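You operate a simulated robot arm through the tools that you are given. There is no shell and no other tool. Be economical: measure what you need, move in short steps, check, and stop when the job is done.

The job below is to be done with a simulated robot arm. You get a single attempt, and the scene is never put back.

## Task
Clamp the silver block in the vice and brush the grit off it.
Fine: yellow brush, put back; leave the block clamped. Set down upright: yellow brush. What is to be rubbed or washed off counts as gone when no trace of it is left.

The check looks at the end state, three seconds after you hand in, the way a careful person would. Anything else that was tipped, shoved, dropped, spilled or broken makes it a failure.

## Robot
A 7-joint arm with a two-finger parallel gripper, fixed in place. Base frame: the origin is at the foot of the arm, x ahead of it, y to its left, z up. Units: mm, rad, N and s.
With the tool pointing down near the work surface it reaches from about 240 to 680 mm from the base axis. Its first joint turns from -1.152 to 1.152 rad. Payload 2.4 kg.
The tool frame sits at the grasp point between the pads (the TCP): z along the fingers, y along the line on which they close. The tips reach 30 mm beyond it. Largest opening 94 mm; finger width 28, thickness 10; the body of the gripper, 50 by 96 mm, starts 55 mm behind the TCP.
Orientation is told as [roll, pitch, yaw] about the base's x, y, z axes, in that order, counted from this pose: with the fingers straight down and closing along the base's y, the tool's x points along the base's -x, its y along +y and its z along -z.

## Interface
- The arm moves only by the tool play_rows. Its argument "rows" is a list that holds one entry, the list of rows, each a list of 6 numbers: the shift along the tool's x, y, z in units of 500 mm (1.0 is 500 mm), then the turn, a rotation vector about the tool's x, y, z in units of 45 degrees (1.0 is 45 degrees). In form: [[[dx, dy, dz, ax, ay, az], ...]]. A call has 1 to 12 rows; each row is the pose to reach, as a shift and turn from the pose commanded when the call began, along the tool's axes at that moment. "jaw" is the gripper command, from -1 (fully open) to 1 (shut), values between in proportion, set as the call begins (left out, the last holds). A call with a number of a shift or a turn outside -1 to 1 is refused whole. Each row takes 0.2 s and may step no farther than 50 mm and 0.15 rad from the row before; otherwise, or with a gripper value out of range, the whole call is refused. Where a pose cannot be reached the arm comes as near as it can. A force on the tool above 40 N (or 10 N above the force at the start of the call, whichever is more), or a blocked arm, ends the call early, and 0.2 s more pass. The fingers move at their own pace (about 153 mm/s each) and stop on an object; they squeeze with about 39 N. The grip force told is the motor's: it shows also when the fingers shut on nothing. Time passes only in rows, and 0.2 s behind the last, so rows that repeat a pose let the fingers close. It gives the time, the measured TCP pose, the force on the tool (base axes), the opening and the grip force at its end, in the units of the frame above (readings bear some noise), with the torque about the TCP (base axes, N m) and any sound that the robot's microphone picked up.
- Cameras (640 x 400 px; columns grow to the right, rows downward): "scene" is fixed at [48.1, 484.1, 1455.3]; the picture's right is [-0.58, -0.81, 0.00], its down [-0.48, 0.35, -0.80] and it looks along [0.65, -0.47, -0.60] (base axes); focal length 254 px, centre (320, 200). "wrist" rides on the gripper at [76, 14, -102] in the tool frame; the picture's right is [-0.18, 0.98, 0.00], its down [-0.75, -0.14, -0.64] and it looks along [-0.63, -0.12, 0.77] (tool axes); focal length 243 px, centre (320, 200). There is no depth. A picture from a camera that has moved, and an enlarged one, comes with that camera's place and axes in the base frame and with its lens. The place of the scene camera against the robot may be out by one fixed shift of up to 25 mm in any direction.
- grab_frame(camera): a new picture of that camera. It takes no simulated time.
- inspect(camera, box): a new picture of the part [left, top, right, bottom] of that camera's present view, enlarged. It takes no simulated time.
- sign_off(): hands the job in; it is judged then, once.

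Work in short steps. Places have to be worked out from the pictures, the camera data and where the tool is seen: move nearer, look again, correct. Check each grasp and each placing, and mend what went wrong. You have 120 turns and 64 pictures in all, those below and enlarged ones among them. Open the gripper and draw the arm clear of the work before you hand the job in, unless the task says otherwise.

The tools are called after ">>>" by a JSON object that holds its "name" and its "arguments". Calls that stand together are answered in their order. play_rows: Moves the arm, as the interface text tells. Its arguments: {"type":"object","properties":{"rows":{"type":"array","items":{"type":"array","items":{"type":"array","items":{"type":"number"}}}},"jaw":{"type":"number"}},"required":["rows"]} The other tools are called the same way: grab_frame (camera) takes a picture; inspect (camera, box) takes an enlarged picture of a part of a camera's view; sign_off () hands the job in.

At the start:

```text
time_s: 0.0
position: [371.9, 0.3, 1274.3]
ee_rot: [0.001, 0.001, -0.001]
ft_force: [0.0, -0.3, 0.3]
ft_torque: [-0.01, 0.0, -0.01]
finger_gap: 94.0
grasp_force: 0.0
```

scene: 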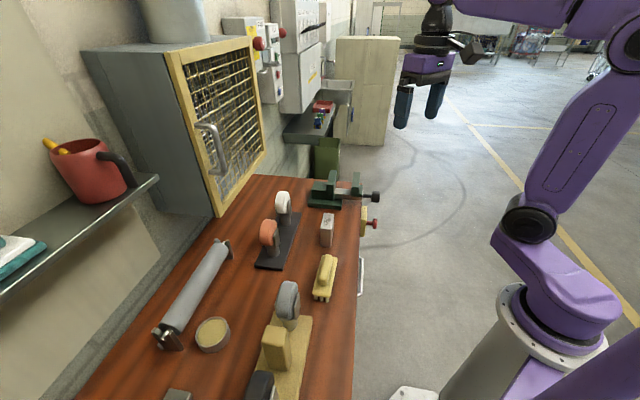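
wrist: 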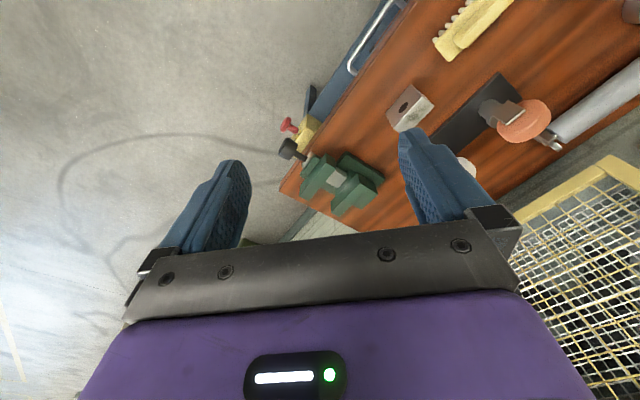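

The pictures show a bench with a vice, a silver block, a yellow brush and other things. I look closer first.

>>> {"name": "inspect", "arguments": {"camera": "scene", "box": [240, 160, 400, 310]}}

>>> {"name": "inspect", "arguments": {"camera": "wrist", "box": [260, 0, 580, 240]}}

```text
2.67 times, centred on (320, 235) of scene
camera zoom: at [48.1, 484.1, 1455.3], right [-0.58, -0.81, 0.0], down [-0.48, 0.35, -0.8], along [0.65, -0.47, -0.6], focal length 677 px, centre (320, 107)
```

zoom: 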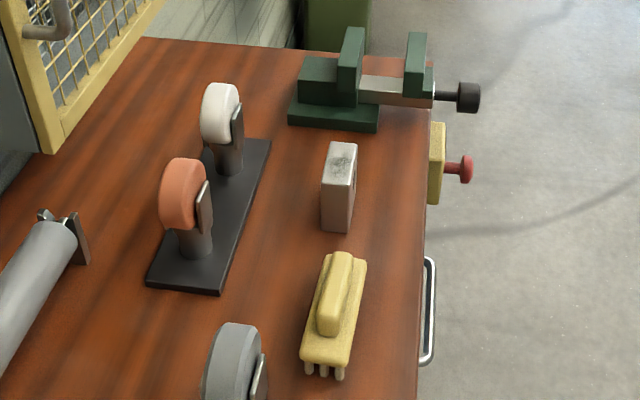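

```text
1.67 times, centred on (420, 120) of wrist
camera zoom: at [296.0, 16.2, 1378.3], right [0.18, 0.98, 0.0], down [0.75, -0.14, 0.64], along [0.63, -0.12, -0.77], focal length 404 px, centre (153, 333)
```

zoom: 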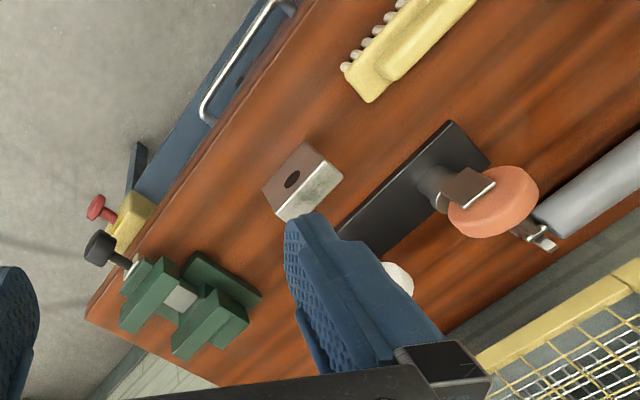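

Rough triangulation puts the block top near (478,146,970). I move lower and to the left for a closer look.

>>> {"name": "play_rows", "arguments": {"rows": [[[0, 0.05, 0.06, 0, 0, 0], [0, 0.1, 0.12, 0, 0, 0], [0, 0.15, 0.18, 0, 0, 0], [0, 0.2, 0.24, 0, 0, 0]]]}}

>>> {"name": "grab_frame", "arguments": {"camera": "wrist"}}

```text
time_s: 1.0
position: [371.9, 102.1, 1150.6]
ee_rot: [0.0, -0.001, -0.002]
ft_force: [0.6, 0.4, -0.2]
ft_torque: [-0.02, 0.03, 0.02]
finger_gap: 94.0
grasp_force: 0.1
```

```text
59 pictures are left
camera wrist: at [295.8, 116.2, 1256.4], right [0.18, 0.98, 0.0], down [0.75, -0.14, 0.64], along [0.63, -0.12, -0.77], focal length 243 px, centre (320, 200)
```

wrist: 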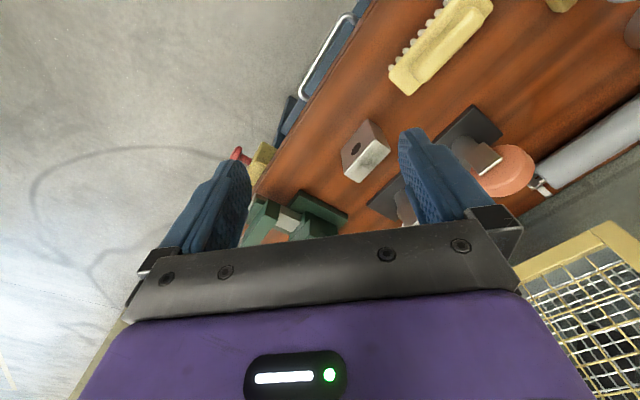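

>>> {"name": "inspect", "arguments": {"camera": "wrist", "box": [230, 90, 430, 240]}}

>>> {"name": "inspect", "arguments": {"camera": "wrist", "box": [340, 0, 540, 120]}}

```text
2.67 times, centred on (330, 165) of wrist
camera zoom: at [295.8, 116.2, 1256.4], right [0.18, 0.98, 0.0], down [0.75, -0.14, 0.64], along [0.63, -0.12, -0.77], focal length 647 px, centre (293, 293)
```

zoom: 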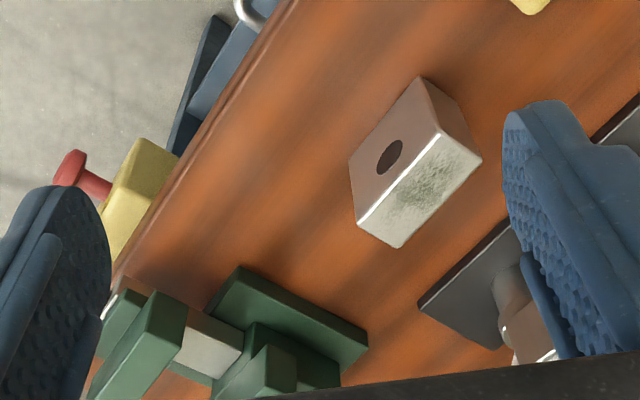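

```text
3.20 times, centred on (440, 60) of wrist
camera zoom: at [295.8, 116.2, 1256.4], right [0.18, 0.98, 0.0], down [0.75, -0.14, 0.64], along [0.63, -0.12, -0.77], focal length 776 px, centre (-64, 648)
```

zoom: 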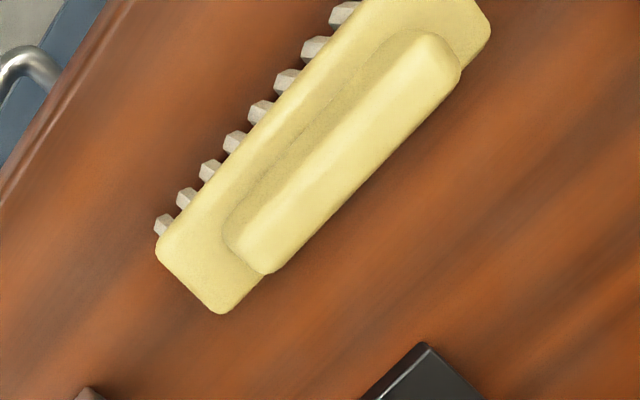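

Two wrist views give: block top at z≈965, about 62×29 mm, centred (480,145), height ≈69, bench at z≈896, long axis at about -43°. The vice is near (580,25). I move to view the vice.

>>> {"name": "play_rows", "arguments": {"rows": [[[-0.07, -0.03, 0.02, 0, 0, 0], [-0.15, -0.06, 0.04, 0, 0, 0], [-0.22, -0.09, 0.06, 0, 0, 0], [-0.3, -0.12, 0.08, 0, 0, 0], [-0.37, -0.14, 0.1, 0, 0, 0]]]}}

>>> {"name": "grab_frame", "arguments": {"camera": "wrist"}}

```text
time_s: 2.2
position: [555.9, 30.6, 1102.8]
ee_rot: [0.0, 0.001, 0.001]
ft_force: [0.5, 0.1, -0.1]
ft_torque: [-0.01, 0.0, 0.02]
finger_gap: 94.1
grasp_force: 0.0
```

```text
56 pictures are left
camera wrist: at [480.4, 46.0, 1206.1], right [0.18, 0.98, 0.0], down [0.75, -0.14, 0.64], along [0.63, -0.12, -0.77], focal length 243 px, centre (320, 200)
```

wrist: 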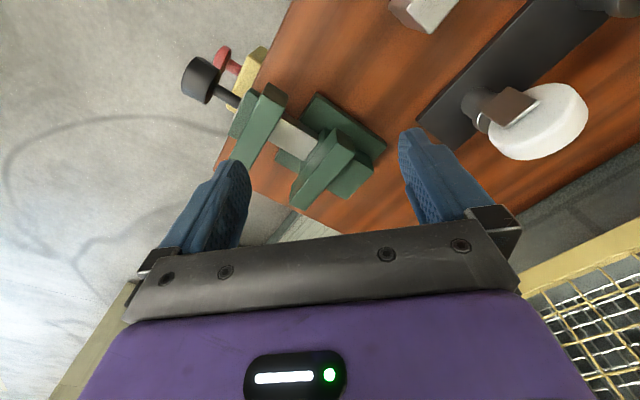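

>>> {"name": "inspect", "arguments": {"camera": "wrist", "box": [170, 30, 410, 220]}}

>>> {"name": "inspect", "arguments": {"camera": "scene", "box": [300, 160, 390, 220]}}

```text
2.11 times, centred on (290, 125) of wrist
camera zoom: at [480.4, 46.0, 1206.1], right [0.18, 0.98, 0.0], down [0.75, -0.14, 0.64], along [0.63, -0.12, -0.77], focal length 511 px, centre (383, 358)
```

zoom: 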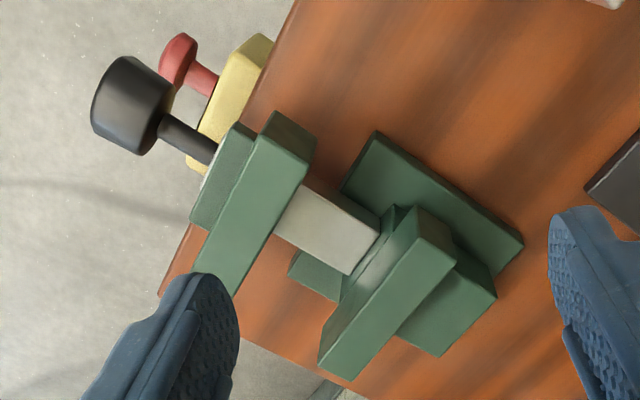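

```text
6.67 times, centred on (345, 190) of scene
camera zoom: at [48.1, 484.1, 1455.3], right [-0.58, -0.81, 0.0], down [-0.48, 0.35, -0.8], along [0.65, -0.47, -0.6], focal length 1692 px, centre (153, 267)
```

zoom: 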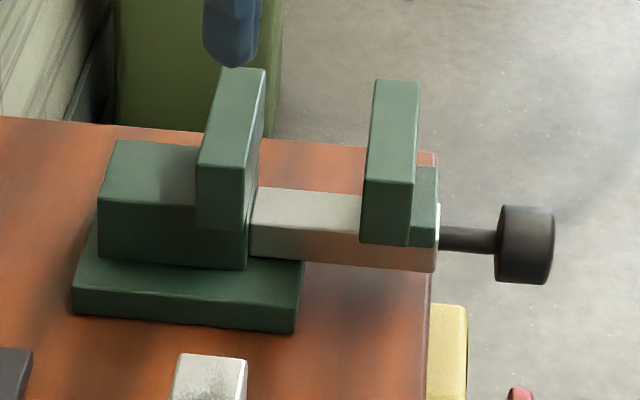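

I need a second wrist view of the vice for its heights; shift a little.

>>> {"name": "play_rows", "arguments": {"rows": [[[-0.06, -0.06, 0, 0, 0, 0], [-0.1, -0.12, 0, 0, 0, 0]]]}}

>>> {"name": "inspect", "arguments": {"camera": "wrist", "box": [190, 0, 430, 190]}}

```text
time_s: 2.8
position: [605.7, -30.7, 1103.8]
ee_rot: [0.0, -0.001, 0.001]
ft_force: [0.9, 0.3, -1.0]
ft_torque: [-0.02, 0.01, -0.01]
finger_gap: 93.9
grasp_force: 0.1
```

```text
2.11 times, centred on (310, 95) of wrist
camera zoom: at [530.0, -16.3, 1208.0], right [0.18, 0.98, 0.0], down [0.75, -0.14, 0.64], along [0.63, -0.12, -0.77], focal length 511 px, centre (341, 421)
```

zoom: 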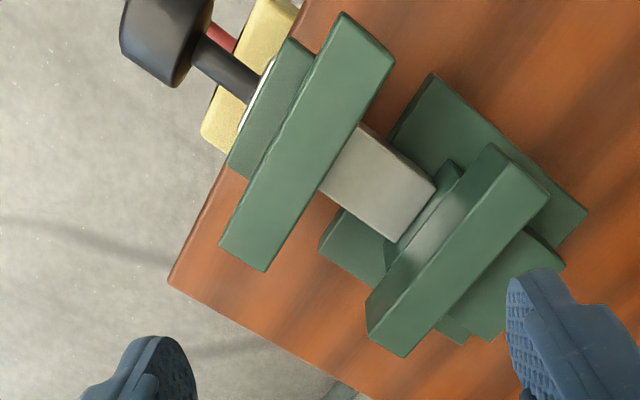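

Vice jaws: tops at z≈986, gap ≈49 mm, jaw length ≈95, with the jaw faces along about -45°. Bar top is about 935. The block (29 thick) needs gripping along its long axis. I turn 45° and go above the block.

>>> {"name": "play_rows", "arguments": {"rows": [[[0.04, 0.06, 0, 0, 0, -0.16], [0.09, 0.12, 0, 0, 0, -0.33], [0.13, 0.18, 0, 0, 0, -0.5], [0.17, 0.24, 0, 0, 0, -0.67], [0.21, 0.3, 0, 0, 0, -0.84], [0.252, 0.352, 0.02, 0, 0, -1.0]]]}}

>>> {"name": "grab_frame", "arguments": {"camera": "wrist"}}

```text
time_s: 4.2
position: [480.4, 146.6, 1096.2]
ee_rot: [0.001, -0.001, 0.788]
ft_force: [0.3, -0.7, 0.1]
ft_torque: [-0.01, 0.0, 0.02]
finger_gap: 94.0
grasp_force: 0.1
```

```text
52 pictures are left
camera wrist: at [417.0, 104.0, 1199.6], right [-0.57, 0.82, 0.0], down [0.63, 0.43, 0.64], along [0.53, 0.36, -0.77], focal length 243 px, centre (320, 200)
```

wrist: 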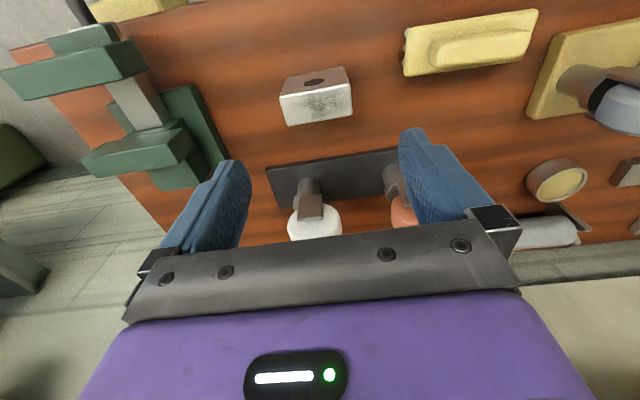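

>>> {"name": "inspect", "arguments": {"camera": "wrist", "box": [250, 50, 380, 140]}}

>>> {"name": "inspect", "arguments": {"camera": "wrist", "box": [380, 0, 560, 100]}}

```text
4.44 times, centred on (315, 95) of wrist
camera zoom: at [417.0, 104.0, 1199.6], right [-0.57, 0.82, 0.0], down [0.63, 0.43, 0.64], along [0.53, 0.36, -0.77], focal length 1078 px, centre (342, 667)
```

zoom: 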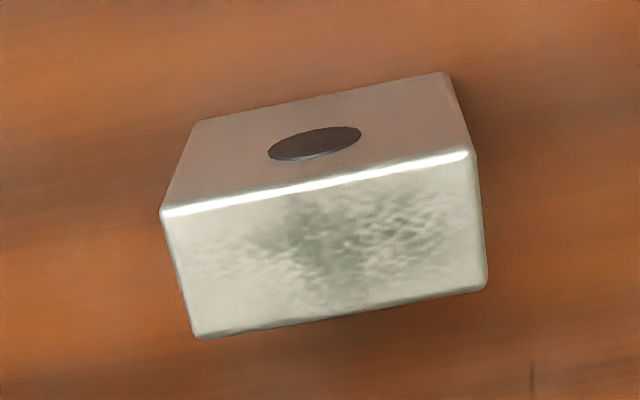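

```text
3.56 times, centred on (470, 50) of wrist
camera zoom: at [417.0, 104.0, 1199.6], right [-0.57, 0.82, 0.0], down [0.63, 0.43, 0.64], along [0.53, 0.36, -0.77], focal length 863 px, centre (-213, 733)
```

zoom: 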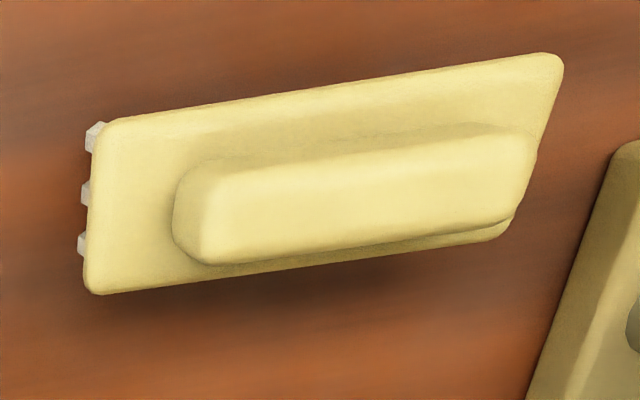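

Block is aligned at -45°, 64×28 mm, centre ≈(483,146). I descend to just above it and look.

>>> {"name": "play_rows", "arguments": {"rows": [[[0, 0, 0.06, 0, 0, 0], [-0.002, -0.002, 0.12, 0, 0, 0], [-0.004, -0.003, 0.172, 0, 0, 0]]]}}

>>> {"name": "grab_frame", "arguments": {"camera": "wrist"}}

```text
time_s: 5.0
position: [483.9, 147.6, 1006.6]
ee_rot: [0.0, 0.0, 0.786]
ft_force: [-0.1, 0.3, 0.3]
ft_torque: [-0.02, 0.02, 0.03]
finger_gap: 94.0
grasp_force: 0.0
```

```text
49 pictures are left
camera wrist: at [419.1, 104.4, 1112.3], right [-0.57, 0.82, 0.0], down [0.63, 0.43, 0.64], along [0.53, 0.36, -0.77], focal length 243 px, centre (320, 200)
```

wrist: 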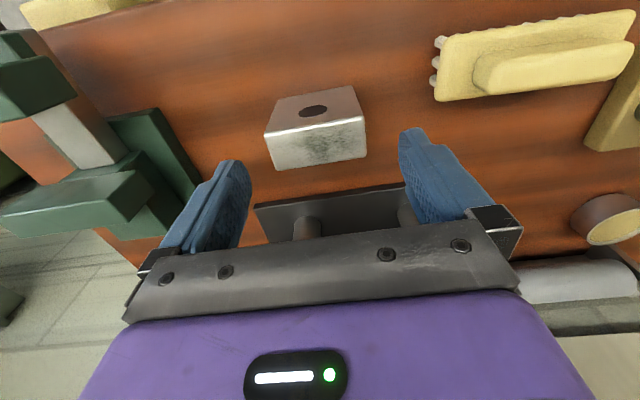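

Block is centred between the fingers. I descend so the tips overlap about 25 mm and then close.

>>> {"name": "play_rows", "arguments": {"rows": [[[0.001, -0.001, 0.037, 0, 0, 0], [0.002, -0.002, 0.073, 0, 0, 0]]]}}

>>> {"name": "play_rows", "arguments": {"rows": [[[0, 0, 0, 0, 0, 0], [0, 0, 0, 0, 0, 0], [0, 0, 0, 0, 0, 0]]], "jaw": 1}}

>>> {"name": "grab_frame", "arguments": {"camera": "wrist"}}

```text
time_s: 5.6
position: [483.5, 147.0, 971.0]
ee_rot: [0.0, 0.0, 0.785]
ft_force: [0.5, -0.3, 0.4]
ft_torque: [0.01, 0.01, 0.03]
finger_gap: 93.9
grasp_force: 0.0
```

```text
time_s: 6.4
position: [483.3, 146.7, 971.2]
ee_rot: [0.001, 0.002, 0.785]
ft_force: [1.0, -0.2, 0.2]
ft_torque: [0.06, -0.02, -0.01]
finger_gap: 69.4
grasp_force: 38.7
```

```text
48 pictures are left
camera wrist: at [419.7, 103.6, 1075.4], right [-0.56, 0.83, 0.0], down [0.63, 0.43, 0.64], along [0.53, 0.36, -0.77], focal length 243 px, centre (320, 200)
```

wrist: 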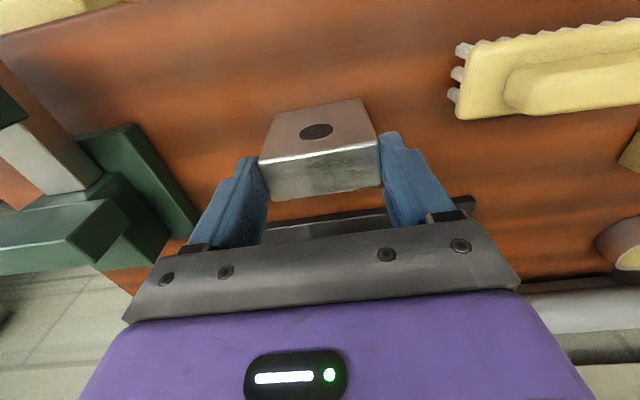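

Grip measured 69.4 mm, longer than estimated, so the block is farther or lower than I thought. I zoom in to check finger overlap.

>>> {"name": "inspect", "arguments": {"camera": "wrist", "box": [180, 80, 480, 260]}}

>>> {"name": "inspect", "arguments": {"camera": "scene", "box": [280, 160, 400, 260]}}

```text
2.13 times, centred on (330, 170) of wrist
camera zoom: at [419.7, 103.6, 1075.4], right [-0.56, 0.83, 0.0], down [0.63, 0.43, 0.64], along [0.53, 0.36, -0.77], focal length 518 px, centre (299, 264)
```

zoom: 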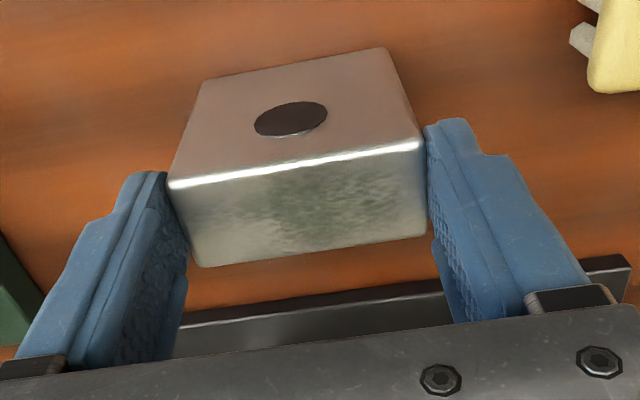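

```text
4.00 times, centred on (340, 210) of scene
camera zoom: at [48.1, 484.2, 1455.3], right [-0.58, -0.81, 0.0], down [-0.48, 0.35, -0.8], along [0.65, -0.47, -0.6], focal length 1015 px, centre (240, 160)
```

zoom: 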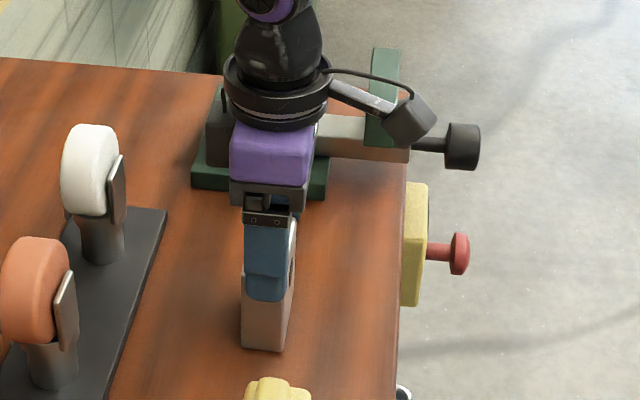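

Scene view shows about 20 mm of overlap and the finger centred on the block's thickness. I lift high and carry over toward the vice.

>>> {"name": "play_rows", "arguments": {"rows": [[[0, 0, -0.03, 0, 0, 0], [0, 0, -0.09, 0, 0, 0], [0, 0, -0.17, 0, 0, 0], [0, 0, -0.26, 0, 0, 0], [0.01, -0.08, -0.26, 0, 0, 0], [0.025, -0.16, -0.26, 0, 0, 0], [0.04, -0.24, -0.26, 0, 0, 0], [0.05, -0.32, -0.26, 0, 0, 0], [0.065, -0.4, -0.26, 0, 0, 0]]]}}

>>> {"name": "grab_frame", "arguments": {"camera": "wrist"}}

>>> {"name": "inspect", "arguments": {"camera": "scene", "box": [290, 120, 410, 220]}}

```text
time_s: 8.4
position: [603.8, -17.0, 1102.6]
ee_rot: [-0.001, 0.0, 0.788]
ft_force: [0.0, 0.5, -3.5]
ft_torque: [-0.02, -0.03, 0.0]
finger_gap: 69.5
grasp_force: 39.4
```

```text
45 pictures are left
camera wrist: at [540.0, -60.3, 1207.0], right [-0.57, 0.82, 0.0], down [0.63, 0.43, 0.64], along [0.53, 0.36, -0.77], focal length 243 px, centre (320, 200)
```

wrist: 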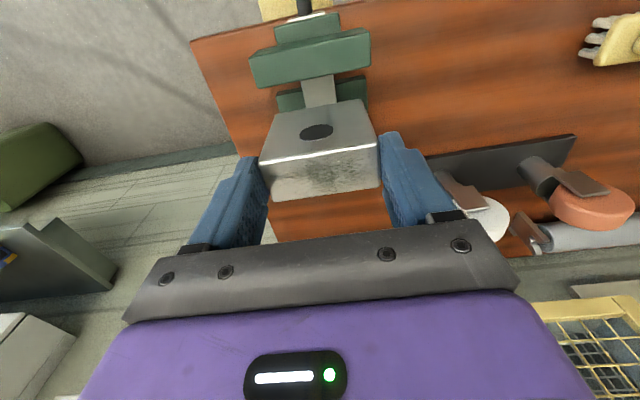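

```text
4.00 times, centred on (350, 170) of scene
camera zoom: at [48.1, 484.2, 1455.3], right [-0.58, -0.81, 0.0], down [-0.48, 0.35, -0.8], along [0.65, -0.47, -0.6], focal length 1015 px, centre (200, 320)
```

zoom: 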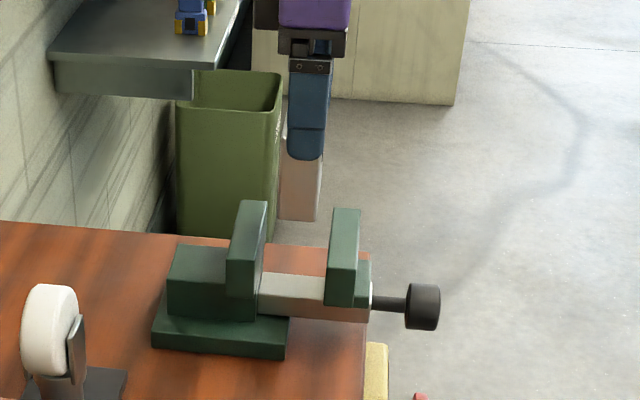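

Block is held, and looks centred over the gap in both views. I lower to just above the jaw tops and check again.

>>> {"name": "play_rows", "arguments": {"rows": [[[0, 0, 0.035, 0, 0, 0], [0, 0, 0.07, 0, 0, 0]]]}}

>>> {"name": "inspect", "arguments": {"camera": "wrist", "box": [180, 0, 480, 220]}}

>>> {"name": "inspect", "arguments": {"camera": "scene", "box": [310, 140, 390, 220]}}

```text
time_s: 9.0
position: [601.3, -17.9, 1066.1]
ee_rot: [0.0, 0.001, 0.785]
ft_force: [0.1, -0.1, -3.5]
ft_torque: [-0.02, -0.01, -0.02]
finger_gap: 69.8
grasp_force: 39.2
```

```text
1.82 times, centred on (330, 110) of wrist
camera zoom: at [538.5, -60.6, 1171.4], right [-0.56, 0.83, 0.0], down [0.63, 0.43, 0.64], along [0.53, 0.36, -0.77], focal length 441 px, centre (302, 364)
```

zoom: 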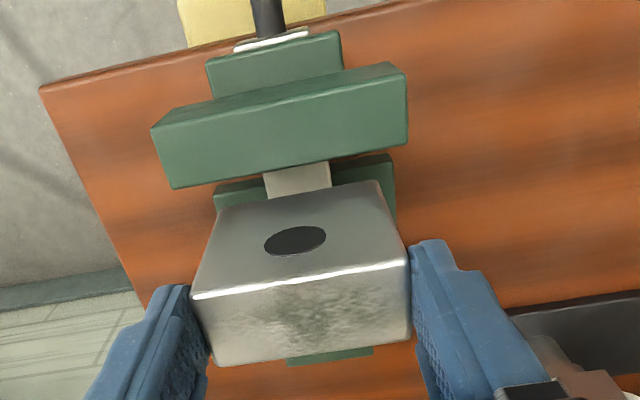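

```text
5.00 times, centred on (350, 180) of scene
camera zoom: at [48.2, 484.1, 1455.3], right [-0.58, -0.81, 0.0], down [-0.48, 0.35, -0.8], along [0.65, -0.47, -0.6], focal length 1269 px, centre (170, 300)
```

zoom: 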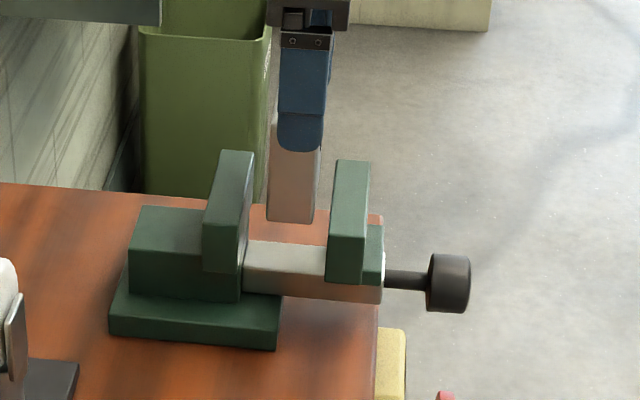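

Clearances look balanced on both sides. I lower 45 mm between the jaws.

>>> {"name": "play_rows", "arguments": {"rows": [[[0, 0, 0.02, 0, 0, 0], [0, 0, 0.04, 0, 0, 0], [0, 0, 0.06, 0, 0, 0], [0, 0, 0.08, 0, 0, 0], [0, 0, 0.09, 0, 0, 0]]]}}

>>> {"name": "inspect", "arguments": {"camera": "scene", "box": [310, 140, 390, 220]}}

>>> {"name": "inspect", "arguments": {"camera": "wrist", "box": [180, 0, 480, 220]}}

```text
time_s: 10.2
position: [601.3, -19.1, 1021.8]
ee_rot: [-0.001, -0.001, 0.783]
ft_force: [0.7, -0.4, -3.8]
ft_torque: [-0.01, -0.01, -0.01]
finger_gap: 69.8
grasp_force: 38.7
```

```text
5.00 times, centred on (350, 180) of scene
camera zoom: at [48.1, 484.1, 1455.3], right [-0.58, -0.81, 0.0], down [-0.48, 0.35, -0.8], along [0.65, -0.47, -0.6], focal length 1269 px, centre (170, 300)
```

zoom: 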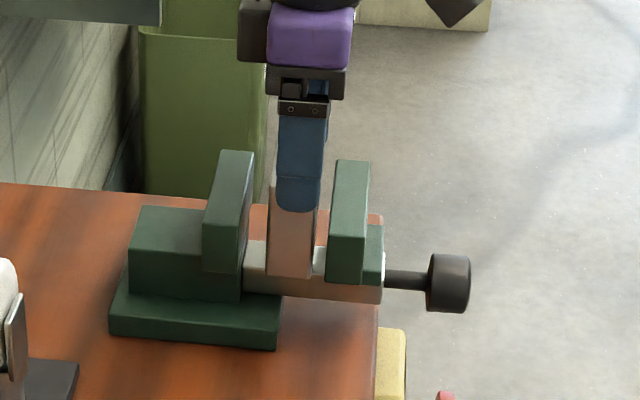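

```text
1.82 times, centred on (330, 110) of wrist
camera zoom: at [538.3, -62.3, 1125.7], right [-0.56, 0.83, 0.0], down [0.63, 0.43, 0.64], along [0.53, 0.36, -0.77], focal length 441 px, centre (302, 364)
```

zoom: 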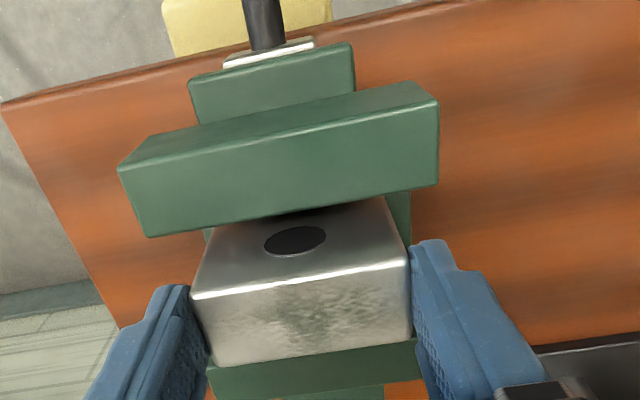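

No contact yet; I ease down in 2.5 mm steps watching the force.

>>> {"name": "play_rows", "arguments": {"rows": [[[0, 0, 0.005, 0, 0, 0], [0, 0, 0.01, 0, 0, 0], [0, 0, 0.015, 0, 0, 0]]]}}

```text
time_s: 11.0
position: [602.6, -18.8, 1016.4]
ee_rot: [-0.002, -0.003, 0.786]
ft_force: [-5.6, 0.7, 16.4]
ft_torque: [0.22, 0.71, 0.01]
finger_gap: 69.4
grasp_force: 39.1
```

Contact (16 N up) at z≈1016. I check that the block sits flat on the bar before releasing.

>>> {"name": "inspect", "arguments": {"camera": "scene", "box": [310, 140, 390, 220]}}

```text
5.00 times, centred on (350, 180) of scene
camera zoom: at [47.6, 484.2, 1455.3], right [-0.58, -0.81, 0.0], down [-0.48, 0.35, -0.8], along [0.65, -0.47, -0.6], focal length 1269 px, centre (170, 300)
```

zoom: 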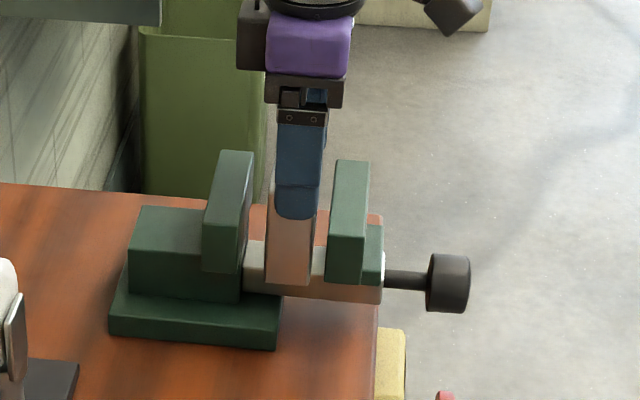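

It sits across the bar. I relax the push slightly and open.

>>> {"name": "play_rows", "arguments": {"rows": [[[0, 0, -0.003, 0, 0, 0], [0, 0, -0.003, 0, 0, 0]]]}}

>>> {"name": "play_rows", "arguments": {"rows": [[[0, 0, 0, 0, 0, 0], [0, 0, 0, 0, 0, 0]]], "jaw": -1}}

>>> {"name": "play_rows", "arguments": {"rows": [[[0, 0, -0.04, 0, 0, 0], [0, 0, -0.1, 0, 0, 0], [0, 0, -0.18, 0, 0, 0], [0.05, 0, -0.2, 0, 0, 0], [0.1, 0, -0.2, 0, 0, 0]]]}}

>>> {"name": "grab_frame", "arguments": {"camera": "wrist"}}

>>> {"name": "inspect", "arguments": {"camera": "scene", "box": [310, 140, 390, 220]}}

```text
time_s: 11.6
position: [600.6, -18.3, 1015.9]
ee_rot: [-0.001, -0.003, 0.784]
ft_force: [-1.1, 3.3, 8.5]
ft_torque: [0.22, 0.14, -0.04]
finger_gap: 69.6
grasp_force: 38.8
```

```text
time_s: 12.2
position: [602.2, -19.8, 1015.4]
ee_rot: [0.0, -0.001, 0.785]
ft_force: [0.0, 0.0, 0.1]
ft_torque: [0.02, 0.0, 0.0]
finger_gap: 94.2
grasp_force: 0.1
```

```text
time_s: 13.4
position: [566.5, -54.0, 1115.2]
ee_rot: [0.0, 0.002, 0.785]
ft_force: [-0.4, -0.4, 0.1]
ft_torque: [0.0, 0.01, -0.02]
finger_gap: 93.7
grasp_force: 0.0
```

```text
38 pictures are left
camera wrist: at [503.4, -96.9, 1220.1], right [-0.56, 0.83, 0.0], down [0.63, 0.43, 0.64], along [0.53, 0.36, -0.77], focal length 243 px, centre (320, 200)
```

wrist: 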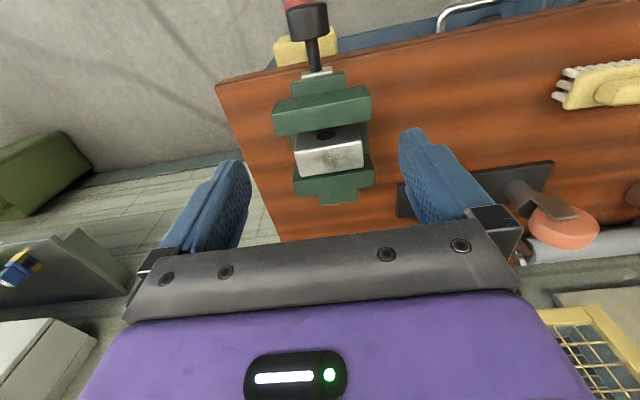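

```text
5.00 times, centred on (350, 180) of scene
camera zoom: at [48.1, 484.2, 1455.3], right [-0.58, -0.81, 0.0], down [-0.48, 0.35, -0.8], along [0.65, -0.47, -0.6], focal length 1269 px, centre (170, 300)
```

zoom: 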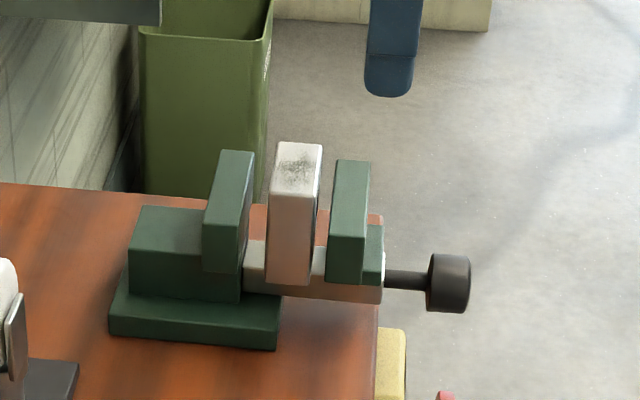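

The block stands between the jaws. The knob's centre is about n≈302, ℓ≈438, z≈924 (n,ℓ being the 45° axes). I shut the gripper, go out beyond the knob and down, and try pushing it in.

>>> {"name": "play_rows", "arguments": {"rows": [[[0.08, 0, 0, 0, 0, 0], [0.16, 0, 0, 0, 0, 0], [0.22, 0, 0, 0, 0, 0], [0.22, 0, 0.08, 0, 0, 0], [0.22, 0, 0.16, 0, 0, 0], [0.22, 0, 0.25, 0, 0, 0], [0.22, 0, 0.35, 0, 0, 0]]], "jaw": 1}}

>>> {"name": "grab_frame", "arguments": {"camera": "wrist"}}

>>> {"name": "inspect", "arguments": {"camera": "scene", "box": [310, 140, 410, 240]}}

```text
time_s: 15.0
position: [487.4, -133.3, 938.2]
ee_rot: [-0.002, 0.0, 0.786]
ft_force: [0.6, 0.5, 0.2]
ft_torque: [0.0, -0.02, -0.01]
finger_gap: 0.0
grasp_force: 32.7
```

```text
36 pictures are left
camera wrist: at [424.4, -175.7, 1042.6], right [-0.57, 0.82, 0.0], down [0.63, 0.43, 0.64], along [0.53, 0.36, -0.77], focal length 243 px, centre (320, 200)
```

wrist: 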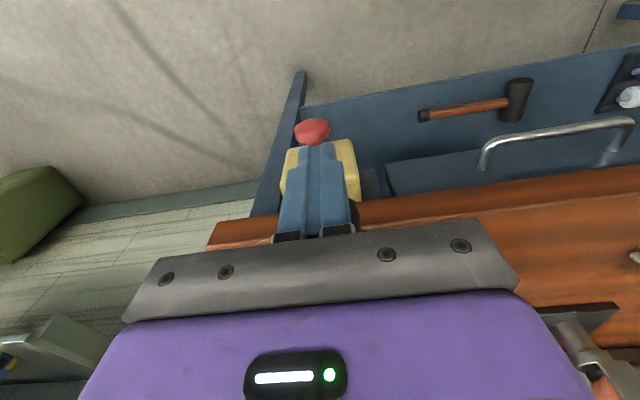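

```text
4.00 times, centred on (360, 190) of scene
camera zoom: at [48.1, 484.1, 1455.3], right [-0.58, -0.81, 0.0], down [-0.48, 0.35, -0.8], along [0.65, -0.47, -0.6], focal length 1015 px, centre (160, 240)
```

zoom: 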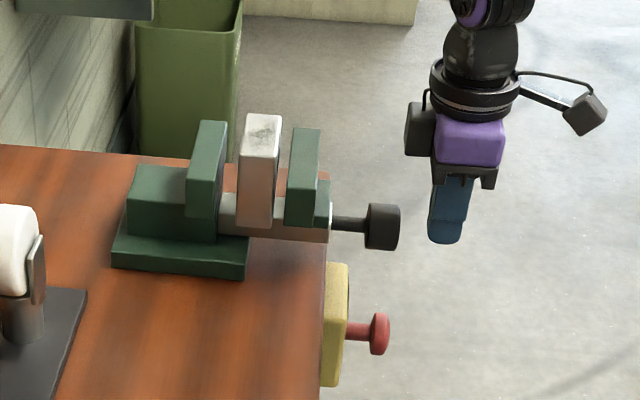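

The closed fingers are level with the knob, ~25 mm short of it. I push along +n slowly.

>>> {"name": "play_rows", "arguments": {"rows": [[[-0.02, 0, 0, 0, 0, 0], [-0.036, 0, 0, 0, 0, 0], [-0.044, 0, 0, 0, 0, 0], [-0.052, 0, 0, 0, 0, 0], [-0.06, 0, 0, 0, 0, 0], [-0.068, 0, 0, 0, 0, 0]]]}}

>>> {"name": "inspect", "arguments": {"camera": "scene", "box": [310, 140, 410, 240]}}

```text
time_s: 16.3
position: [504.9, -116.9, 939.4]
ee_rot: [0.012, 0.012, 0.776]
ft_force: [-3.8, -2.7, 1.4]
ft_torque: [0.04, 0.0, 0.02]
finger_gap: 0.1
grasp_force: 33.0
stopped in row 6: the force on the tool passed its limit at 45 N (the readings are from after the stop); the commanded pose is now the measured one
```

```text
4.00 times, centred on (360, 190) of scene
camera zoom: at [48.0, 484.1, 1455.4], right [-0.58, -0.81, 0.0], down [-0.48, 0.35, -0.8], along [0.65, -0.47, -0.6], focal length 1015 px, centre (160, 240)
```

zoom: 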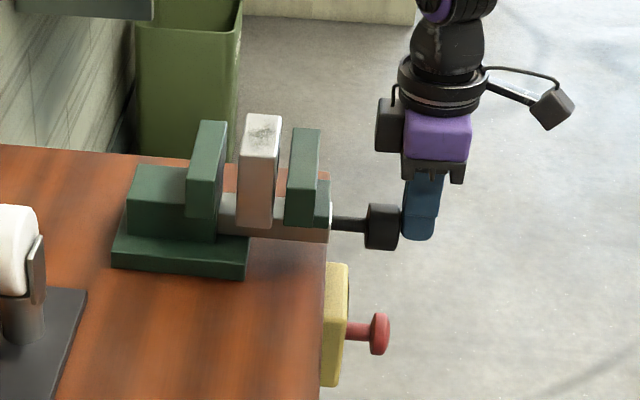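

The knob did not slide, so it is a screw that must be turned. Its end face is at n≈288. I back off 75 mm and pitch the tool so the fingers point along +n.

>>> {"name": "play_rows", "arguments": {"rows": [[[0.08, 0, 0, 0, 0, 0], [0.16, 0, 0, 0, 0, 0], [0.16, 0, 0, 0, -0.17, 0], [0.16, 0, 0, 0, -0.34, 0], [0.16, 0, 0, 0, -0.51, 0], [0.16, 0, 0, 0, -0.68, 0], [0.16, 0, 0, 0, -0.85, 0], [0.16, 0, 0, 0, -1, 0]]], "jaw": -0.1}}

>>> {"name": "play_rows", "arguments": {"rows": [[[0, 0, 0, 0, -0.17, 0], [0, 0, 0, 0, -0.34, 0], [0, 0, 0, 0, -0.51, 0], [0, 0, 0, 0, -0.68, 0], [0, 0, 0, 0, -0.85, 0], [0, 0, 0, 0, -1, 0]]]}}

>>> {"name": "grab_frame", "arguments": {"camera": "wrist"}}

>>> {"name": "grab_frame", "arguments": {"camera": "scene"}}

```text
time_s: 18.1
position: [448.4, -172.1, 940.6]
ee_rot: [0.011, -0.776, 0.766]
ft_force: [0.2, 0.3, 0.1]
ft_torque: [0.03, -0.02, -0.02]
finger_gap: 51.9
grasp_force: 0.0
```

```text
time_s: 19.5
position: [448.0, -170.9, 940.5]
ee_rot: [0.791, -1.559, -0.011]
ft_force: [0.2, 0.4, 0.3]
ft_torque: [-0.01, 0.01, -0.01]
finger_gap: 51.3
grasp_force: 0.2
```

```text
33 pictures are left
camera wrist: at [364.4, -232.0, 866.5], right [-0.69, 0.7, 0.19], down [-0.35, -0.55, 0.76], along [0.64, 0.45, 0.62], focal length 243 px, centre (320, 200)
```

wrist: 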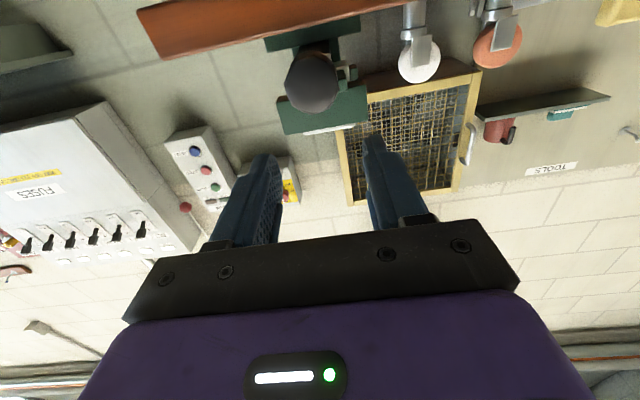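

```text
32 pictures are left
```

scene: 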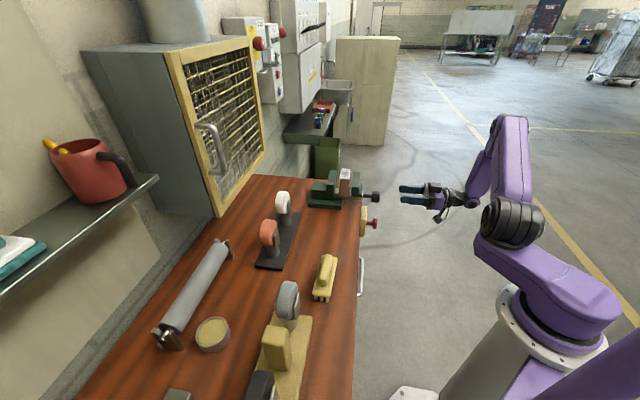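

Fingers now point along +n. I zoom on the knob to centre on it.

>>> {"name": "inspect", "arguments": {"camera": "wrist", "box": [240, 0, 400, 160]}}

>>> {"name": "inspect", "arguments": {"camera": "scene", "box": [320, 150, 440, 250]}}

```text
2.50 times, centred on (320, 80) of wrist
camera zoom: at [364.4, -232.0, 866.5], right [-0.69, 0.7, 0.19], down [-0.35, -0.55, 0.76], along [0.64, 0.45, 0.62], focal length 606 px, centre (320, 500)
```

zoom: 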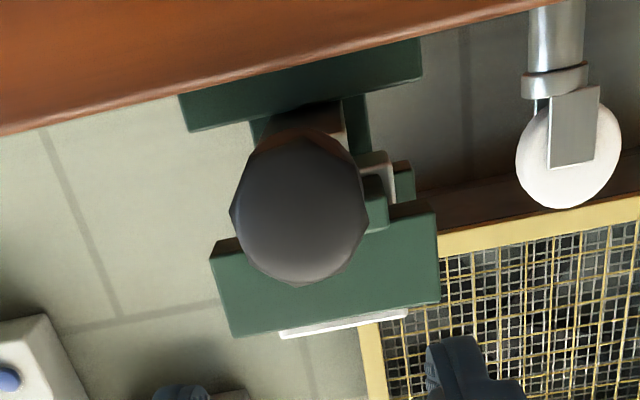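

```text
4.00 times, centred on (380, 200) of scene
camera zoom: at [48.1, 484.1, 1455.3], right [-0.58, -0.81, 0.0], down [-0.48, 0.35, -0.8], along [0.65, -0.47, -0.6], focal length 1015 px, centre (80, 200)
```

zoom: 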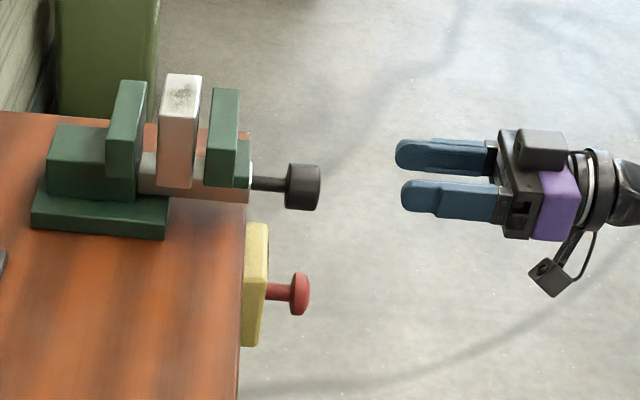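

Knob face centre ≈ ℓ 439.5, z ≈ 917, diameter ≈39. I drop 23 mm, open a bit wider and approach to just short of the knob.

>>> {"name": "play_rows", "arguments": {"rows": [[[0.046, -0.003, 0, 0, 0, 0], [0.046, -0.003, 0.06, 0, 0, 0], [0.046, -0.003, 0.1, 0, 0, 0]]], "jaw": -0.4}}

>>> {"name": "grab_frame", "arguments": {"camera": "wrist"}}

>>> {"name": "inspect", "arguments": {"camera": "scene", "box": [340, 160, 420, 230]}}

```text
time_s: 20.3
position: [484.1, -138.4, 915.3]
ee_rot: [0.694, -1.56, 0.083]
ft_force: [-0.2, 0.8, 0.6]
ft_torque: [0.0, 0.02, -0.01]
finger_gap: 65.5
grasp_force: 0.0
```

```text
29 pictures are left
camera wrist: at [400.7, -199.0, 842.2], right [-0.69, 0.7, 0.19], down [-0.35, -0.55, 0.76], along [0.64, 0.45, 0.62], focal length 243 px, centre (320, 200)
```

wrist: 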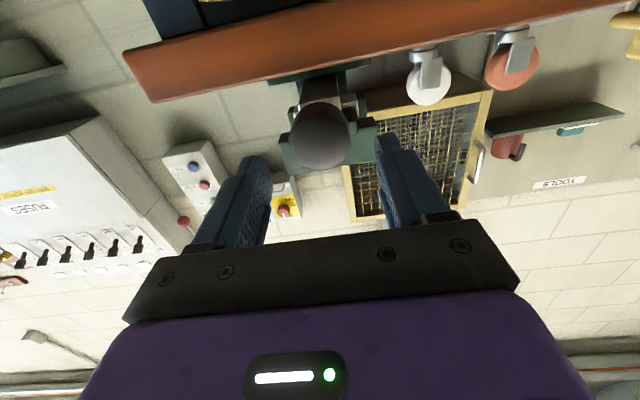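

```text
5.71 times, centred on (380, 195) of scene
camera zoom: at [48.1, 484.1, 1455.3], right [-0.58, -0.81, 0.0], down [-0.48, 0.35, -0.8], along [0.65, -0.47, -0.6], focal length 1450 px, centre (-23, 229)
```

zoom: 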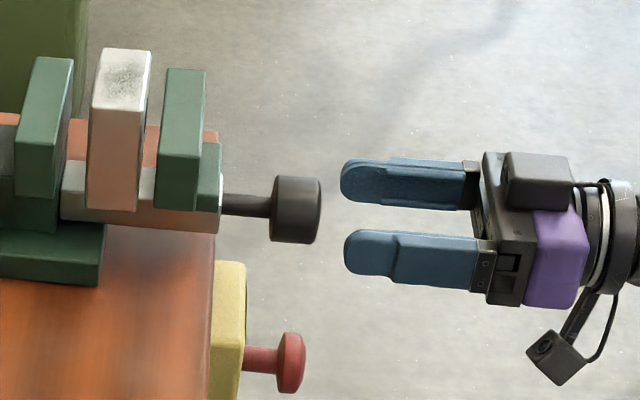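

>>> {"name": "inspect", "arguments": {"camera": "wrist", "box": [260, 80, 380, 190]}}

```text
3.64 times, centred on (320, 135) of wrist
camera zoom: at [400.7, -199.0, 842.2], right [-0.69, 0.7, 0.19], down [-0.35, -0.55, 0.76], along [0.64, 0.45, 0.62], focal length 882 px, centre (320, 436)
```

zoom: 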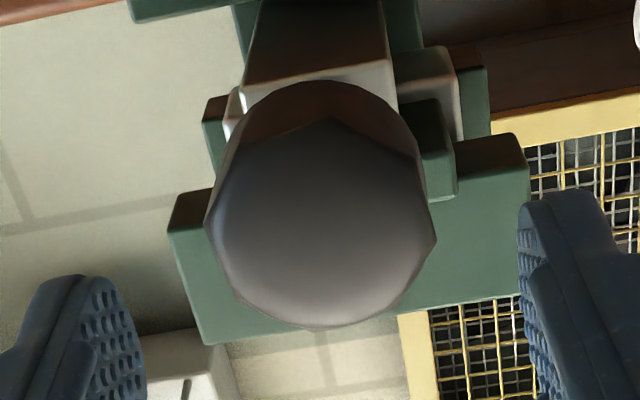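

Knob centred laterally; vertically within a few mm. I lower 2 mm, advance 40 mm and close on it.

>>> {"name": "play_rows", "arguments": {"rows": [[[0.004, 0, 0.02, 0, 0, 0], [0.004, 0, 0.05, 0, 0, 0], [0.004, 0, 0.08, 0, 0, 0]]]}}

>>> {"name": "play_rows", "arguments": {"rows": [[[0, 0, 0, 0, 0, 0], [0, 0, 0, 0, 0, 0], [0, 0, 0, 0, 0, 0]]], "jaw": 1}}

>>> {"name": "inspect", "arguments": {"camera": "scene", "box": [320, 160, 420, 240]}}

```text
time_s: 21.1
position: [512.7, -110.1, 913.8]
ee_rot: [0.721, -1.554, 0.057]
ft_force: [0.4, 0.0, 0.6]
ft_torque: [0.01, -0.01, -0.03]
finger_gap: 65.7
grasp_force: 0.1
```

```text
time_s: 21.9
position: [512.3, -108.6, 913.3]
ee_rot: [0.726, -1.555, 0.054]
ft_force: [-3.5, 0.2, -1.8]
ft_torque: [0.16, -0.13, 1.29]
finger_gap: 42.6
grasp_force: 45.2
```

```text
5.00 times, centred on (370, 200) of scene
camera zoom: at [48.0, 484.2, 1455.3], right [-0.58, -0.81, 0.0], down [-0.48, 0.35, -0.8], along [0.65, -0.47, -0.6], focal length 1269 px, centre (70, 200)
```

zoom: 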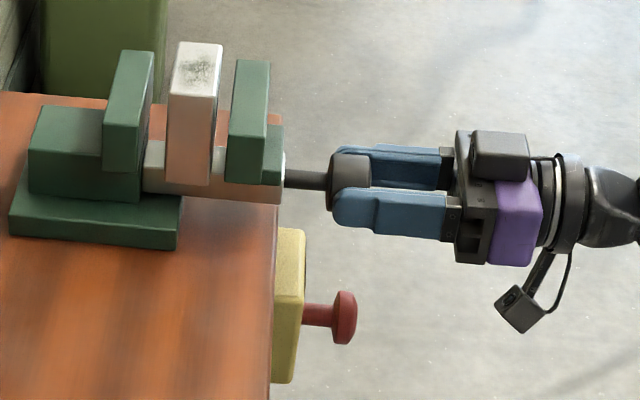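

Knob gripped (42.6 mm). I turn it clockwise (about +tool z) by 45° and see.

>>> {"name": "play_rows", "arguments": {"rows": [[[0, 0, 0, 0, 0, 0.17], [0, 0, 0, 0, 0, 0.34], [0, 0, 0, 0, 0, 0.51], [0, 0, 0, 0, 0, 0.68], [0, 0, 0, 0, 0, 0.85], [0, 0, 0, 0, 0, 1]]]}}

>>> {"name": "inspect", "arguments": {"camera": "scene", "box": [320, 160, 420, 240]}}

```text
time_s: 23.3
position: [512.2, -108.9, 914.5]
ee_rot: [1.551, -0.772, -0.778]
ft_force: [-17.5, -6.1, -18.2]
ft_torque: [-0.03, -0.01, 1.63]
finger_gap: 42.6
grasp_force: 44.6
```

```text
5.00 times, centred on (370, 200) of scene
camera zoom: at [47.9, 483.9, 1455.4], right [-0.58, -0.81, 0.0], down [-0.48, 0.35, -0.8], along [0.65, -0.47, -0.6], focal length 1269 px, centre (70, 200)
```

zoom: 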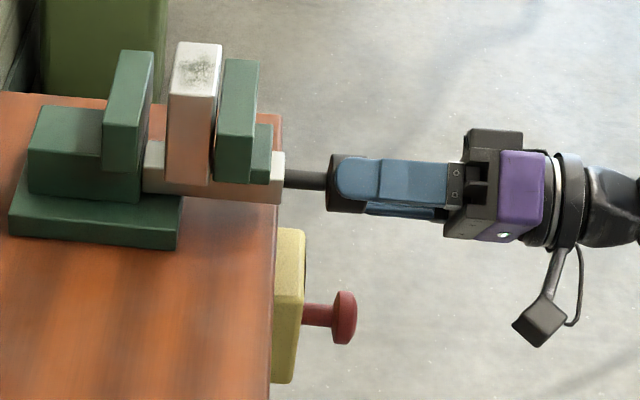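

Turning works: the jaw advanced about 7 mm per 45°. I continue, with a small shift to relieve the side force.

>>> {"name": "play_rows", "arguments": {"rows": [[[0.003, 0, -0.003, 0, 0, 0], [0.003, 0, -0.003, 0, 0, 0.17], [0.003, 0, -0.003, 0, 0, 0.34], [0.003, 0, -0.003, 0, 0, 0.51], [0.003, 0, -0.003, 0, 0, 0.68], [0.003, 0, -0.003, 0, 0, 0.85], [0.003, 0, -0.003, 0, 0, 1]]]}}

>>> {"name": "inspect", "arguments": {"camera": "scene", "box": [320, 160, 420, 240]}}

```text
time_s: 24.9
position: [512.2, -110.1, 914.0]
ee_rot: [1.562, 0.011, -0.792]
ft_force: [13.4, 4.1, 6.6]
ft_torque: [0.79, -0.83, 1.09]
finger_gap: 42.4
grasp_force: 44.8
```

```text
5.00 times, centred on (370, 200) of scene
camera zoom: at [48.3, 484.2, 1455.3], right [-0.58, -0.81, 0.0], down [-0.48, 0.35, -0.8], along [0.65, -0.47, -0.6], focal length 1269 px, centre (70, 200)
```

zoom: 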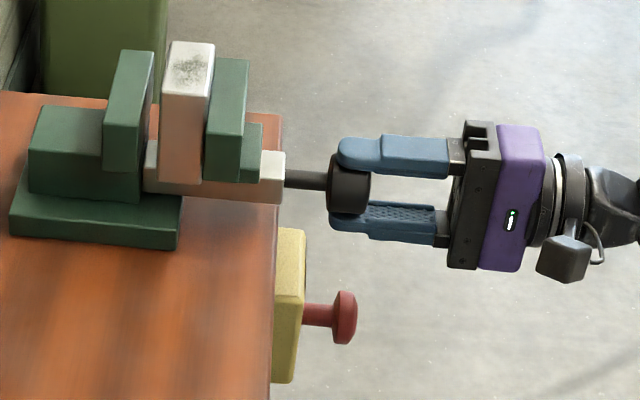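

The block is now being pushed toward the fixed jaw; about 5 mm remains. I keep turning.

>>> {"name": "play_rows", "arguments": {"rows": [[[0, 0, 0, 0, 0, 0.15], [0, 0, 0, 0, 0, 0.3], [0, 0, 0, 0, 0, 0.45], [0, 0, 0, 0, 0, 0.6], [0, 0, 0, 0, 0, 0.75]]]}}

>>> {"name": "inspect", "arguments": {"camera": "scene", "box": [320, 160, 420, 240]}}

```text
time_s: 26.1
position: [512.6, -109.7, 913.7]
ee_rot: [1.561, 0.6, -0.798]
ft_force: [22.5, 6.5, 21.0]
ft_torque: [0.19, -0.32, 0.69]
finger_gap: 42.3
grasp_force: 45.2
```

```text
5.00 times, centred on (370, 200) of scene
camera zoom: at [48.3, 484.4, 1455.2], right [-0.58, -0.81, 0.0], down [-0.48, 0.35, -0.8], along [0.65, -0.47, -0.6], focal length 1269 px, centre (70, 200)
```

zoom: 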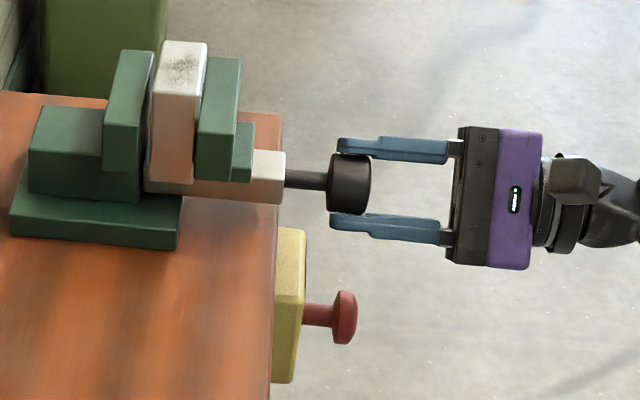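

Almost shut. I relieve the side load a little and turn further in small steps to tighten.

>>> {"name": "play_rows", "arguments": {"rows": [[[0, 0.003, 0.003, 0, 0, 0], [0, 0.003, 0.003, 0, 0, 0.12], [0, 0.003, 0.003, 0, 0, 0.24], [0, 0.003, 0.003, 0, 0, 0.36]]]}}

>>> {"name": "inspect", "arguments": {"camera": "scene", "box": [320, 160, 420, 240]}}

```text
time_s: 27.1
position: [512.4, -109.7, 913.8]
ee_rot: [1.557, 0.884, -0.804]
ft_force: [-18.3, -2.9, 18.8]
ft_torque: [-0.56, 0.47, 0.18]
finger_gap: 42.3
grasp_force: 45.3
```

```text
5.00 times, centred on (370, 200) of scene
camera zoom: at [47.3, 484.2, 1455.4], right [-0.58, -0.81, 0.0], down [-0.48, 0.35, -0.8], along [0.65, -0.47, -0.6], focal length 1269 px, centre (70, 200)
```

zoom: 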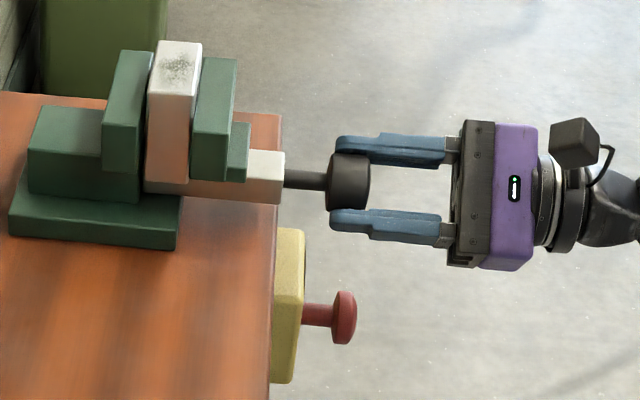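

Jaw is touching or nearly so. I turn further without a picture, watching torque.

>>> {"name": "play_rows", "arguments": {"rows": [[[0, 0, -0.002, 0, 0, 0.12], [0, 0, -0.002, 0, 0, 0.24], [0, 0, -0.002, 0, 0, 0.36]]]}}

```text
time_s: 27.9
position: [512.2, -108.9, 914.0]
ee_rot: [1.547, 1.166, -0.813]
ft_force: [-16.1, -1.3, 16.5]
ft_torque: [-0.47, 0.41, 0.79]
finger_gap: 42.3
grasp_force: 45.1
```

>>> {"name": "play_rows", "arguments": {"rows": [[[0, 0, 0, 0, 0, 0.15], [0, 0, 0, 0, 0, 0.3], [0, 0, 0, 0, 0, 0.45]]]}}

>>> {"name": "inspect", "arguments": {"camera": "scene", "box": [320, 160, 420, 240]}}

```text
time_s: 28.7
position: [512.6, -109.5, 913.3]
ee_rot: [1.308, 1.518, -1.055]
ft_force: [-0.2, 1.0, -2.2]
ft_torque: [-1.2, 0.05, 1.18]
finger_gap: 43.8
grasp_force: 45.0
```

```text
5.00 times, centred on (370, 200) of scene
camera zoom: at [48.1, 484.2, 1455.3], right [-0.58, -0.81, 0.0], down [-0.48, 0.35, -0.8], along [0.65, -0.47, -0.6], focal length 1269 px, centre (70, 200)
```

zoom: 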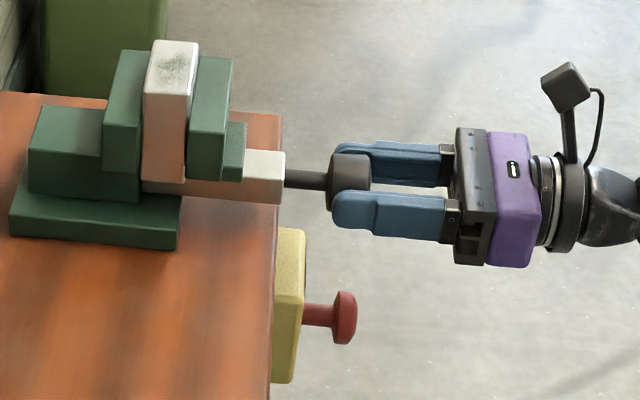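

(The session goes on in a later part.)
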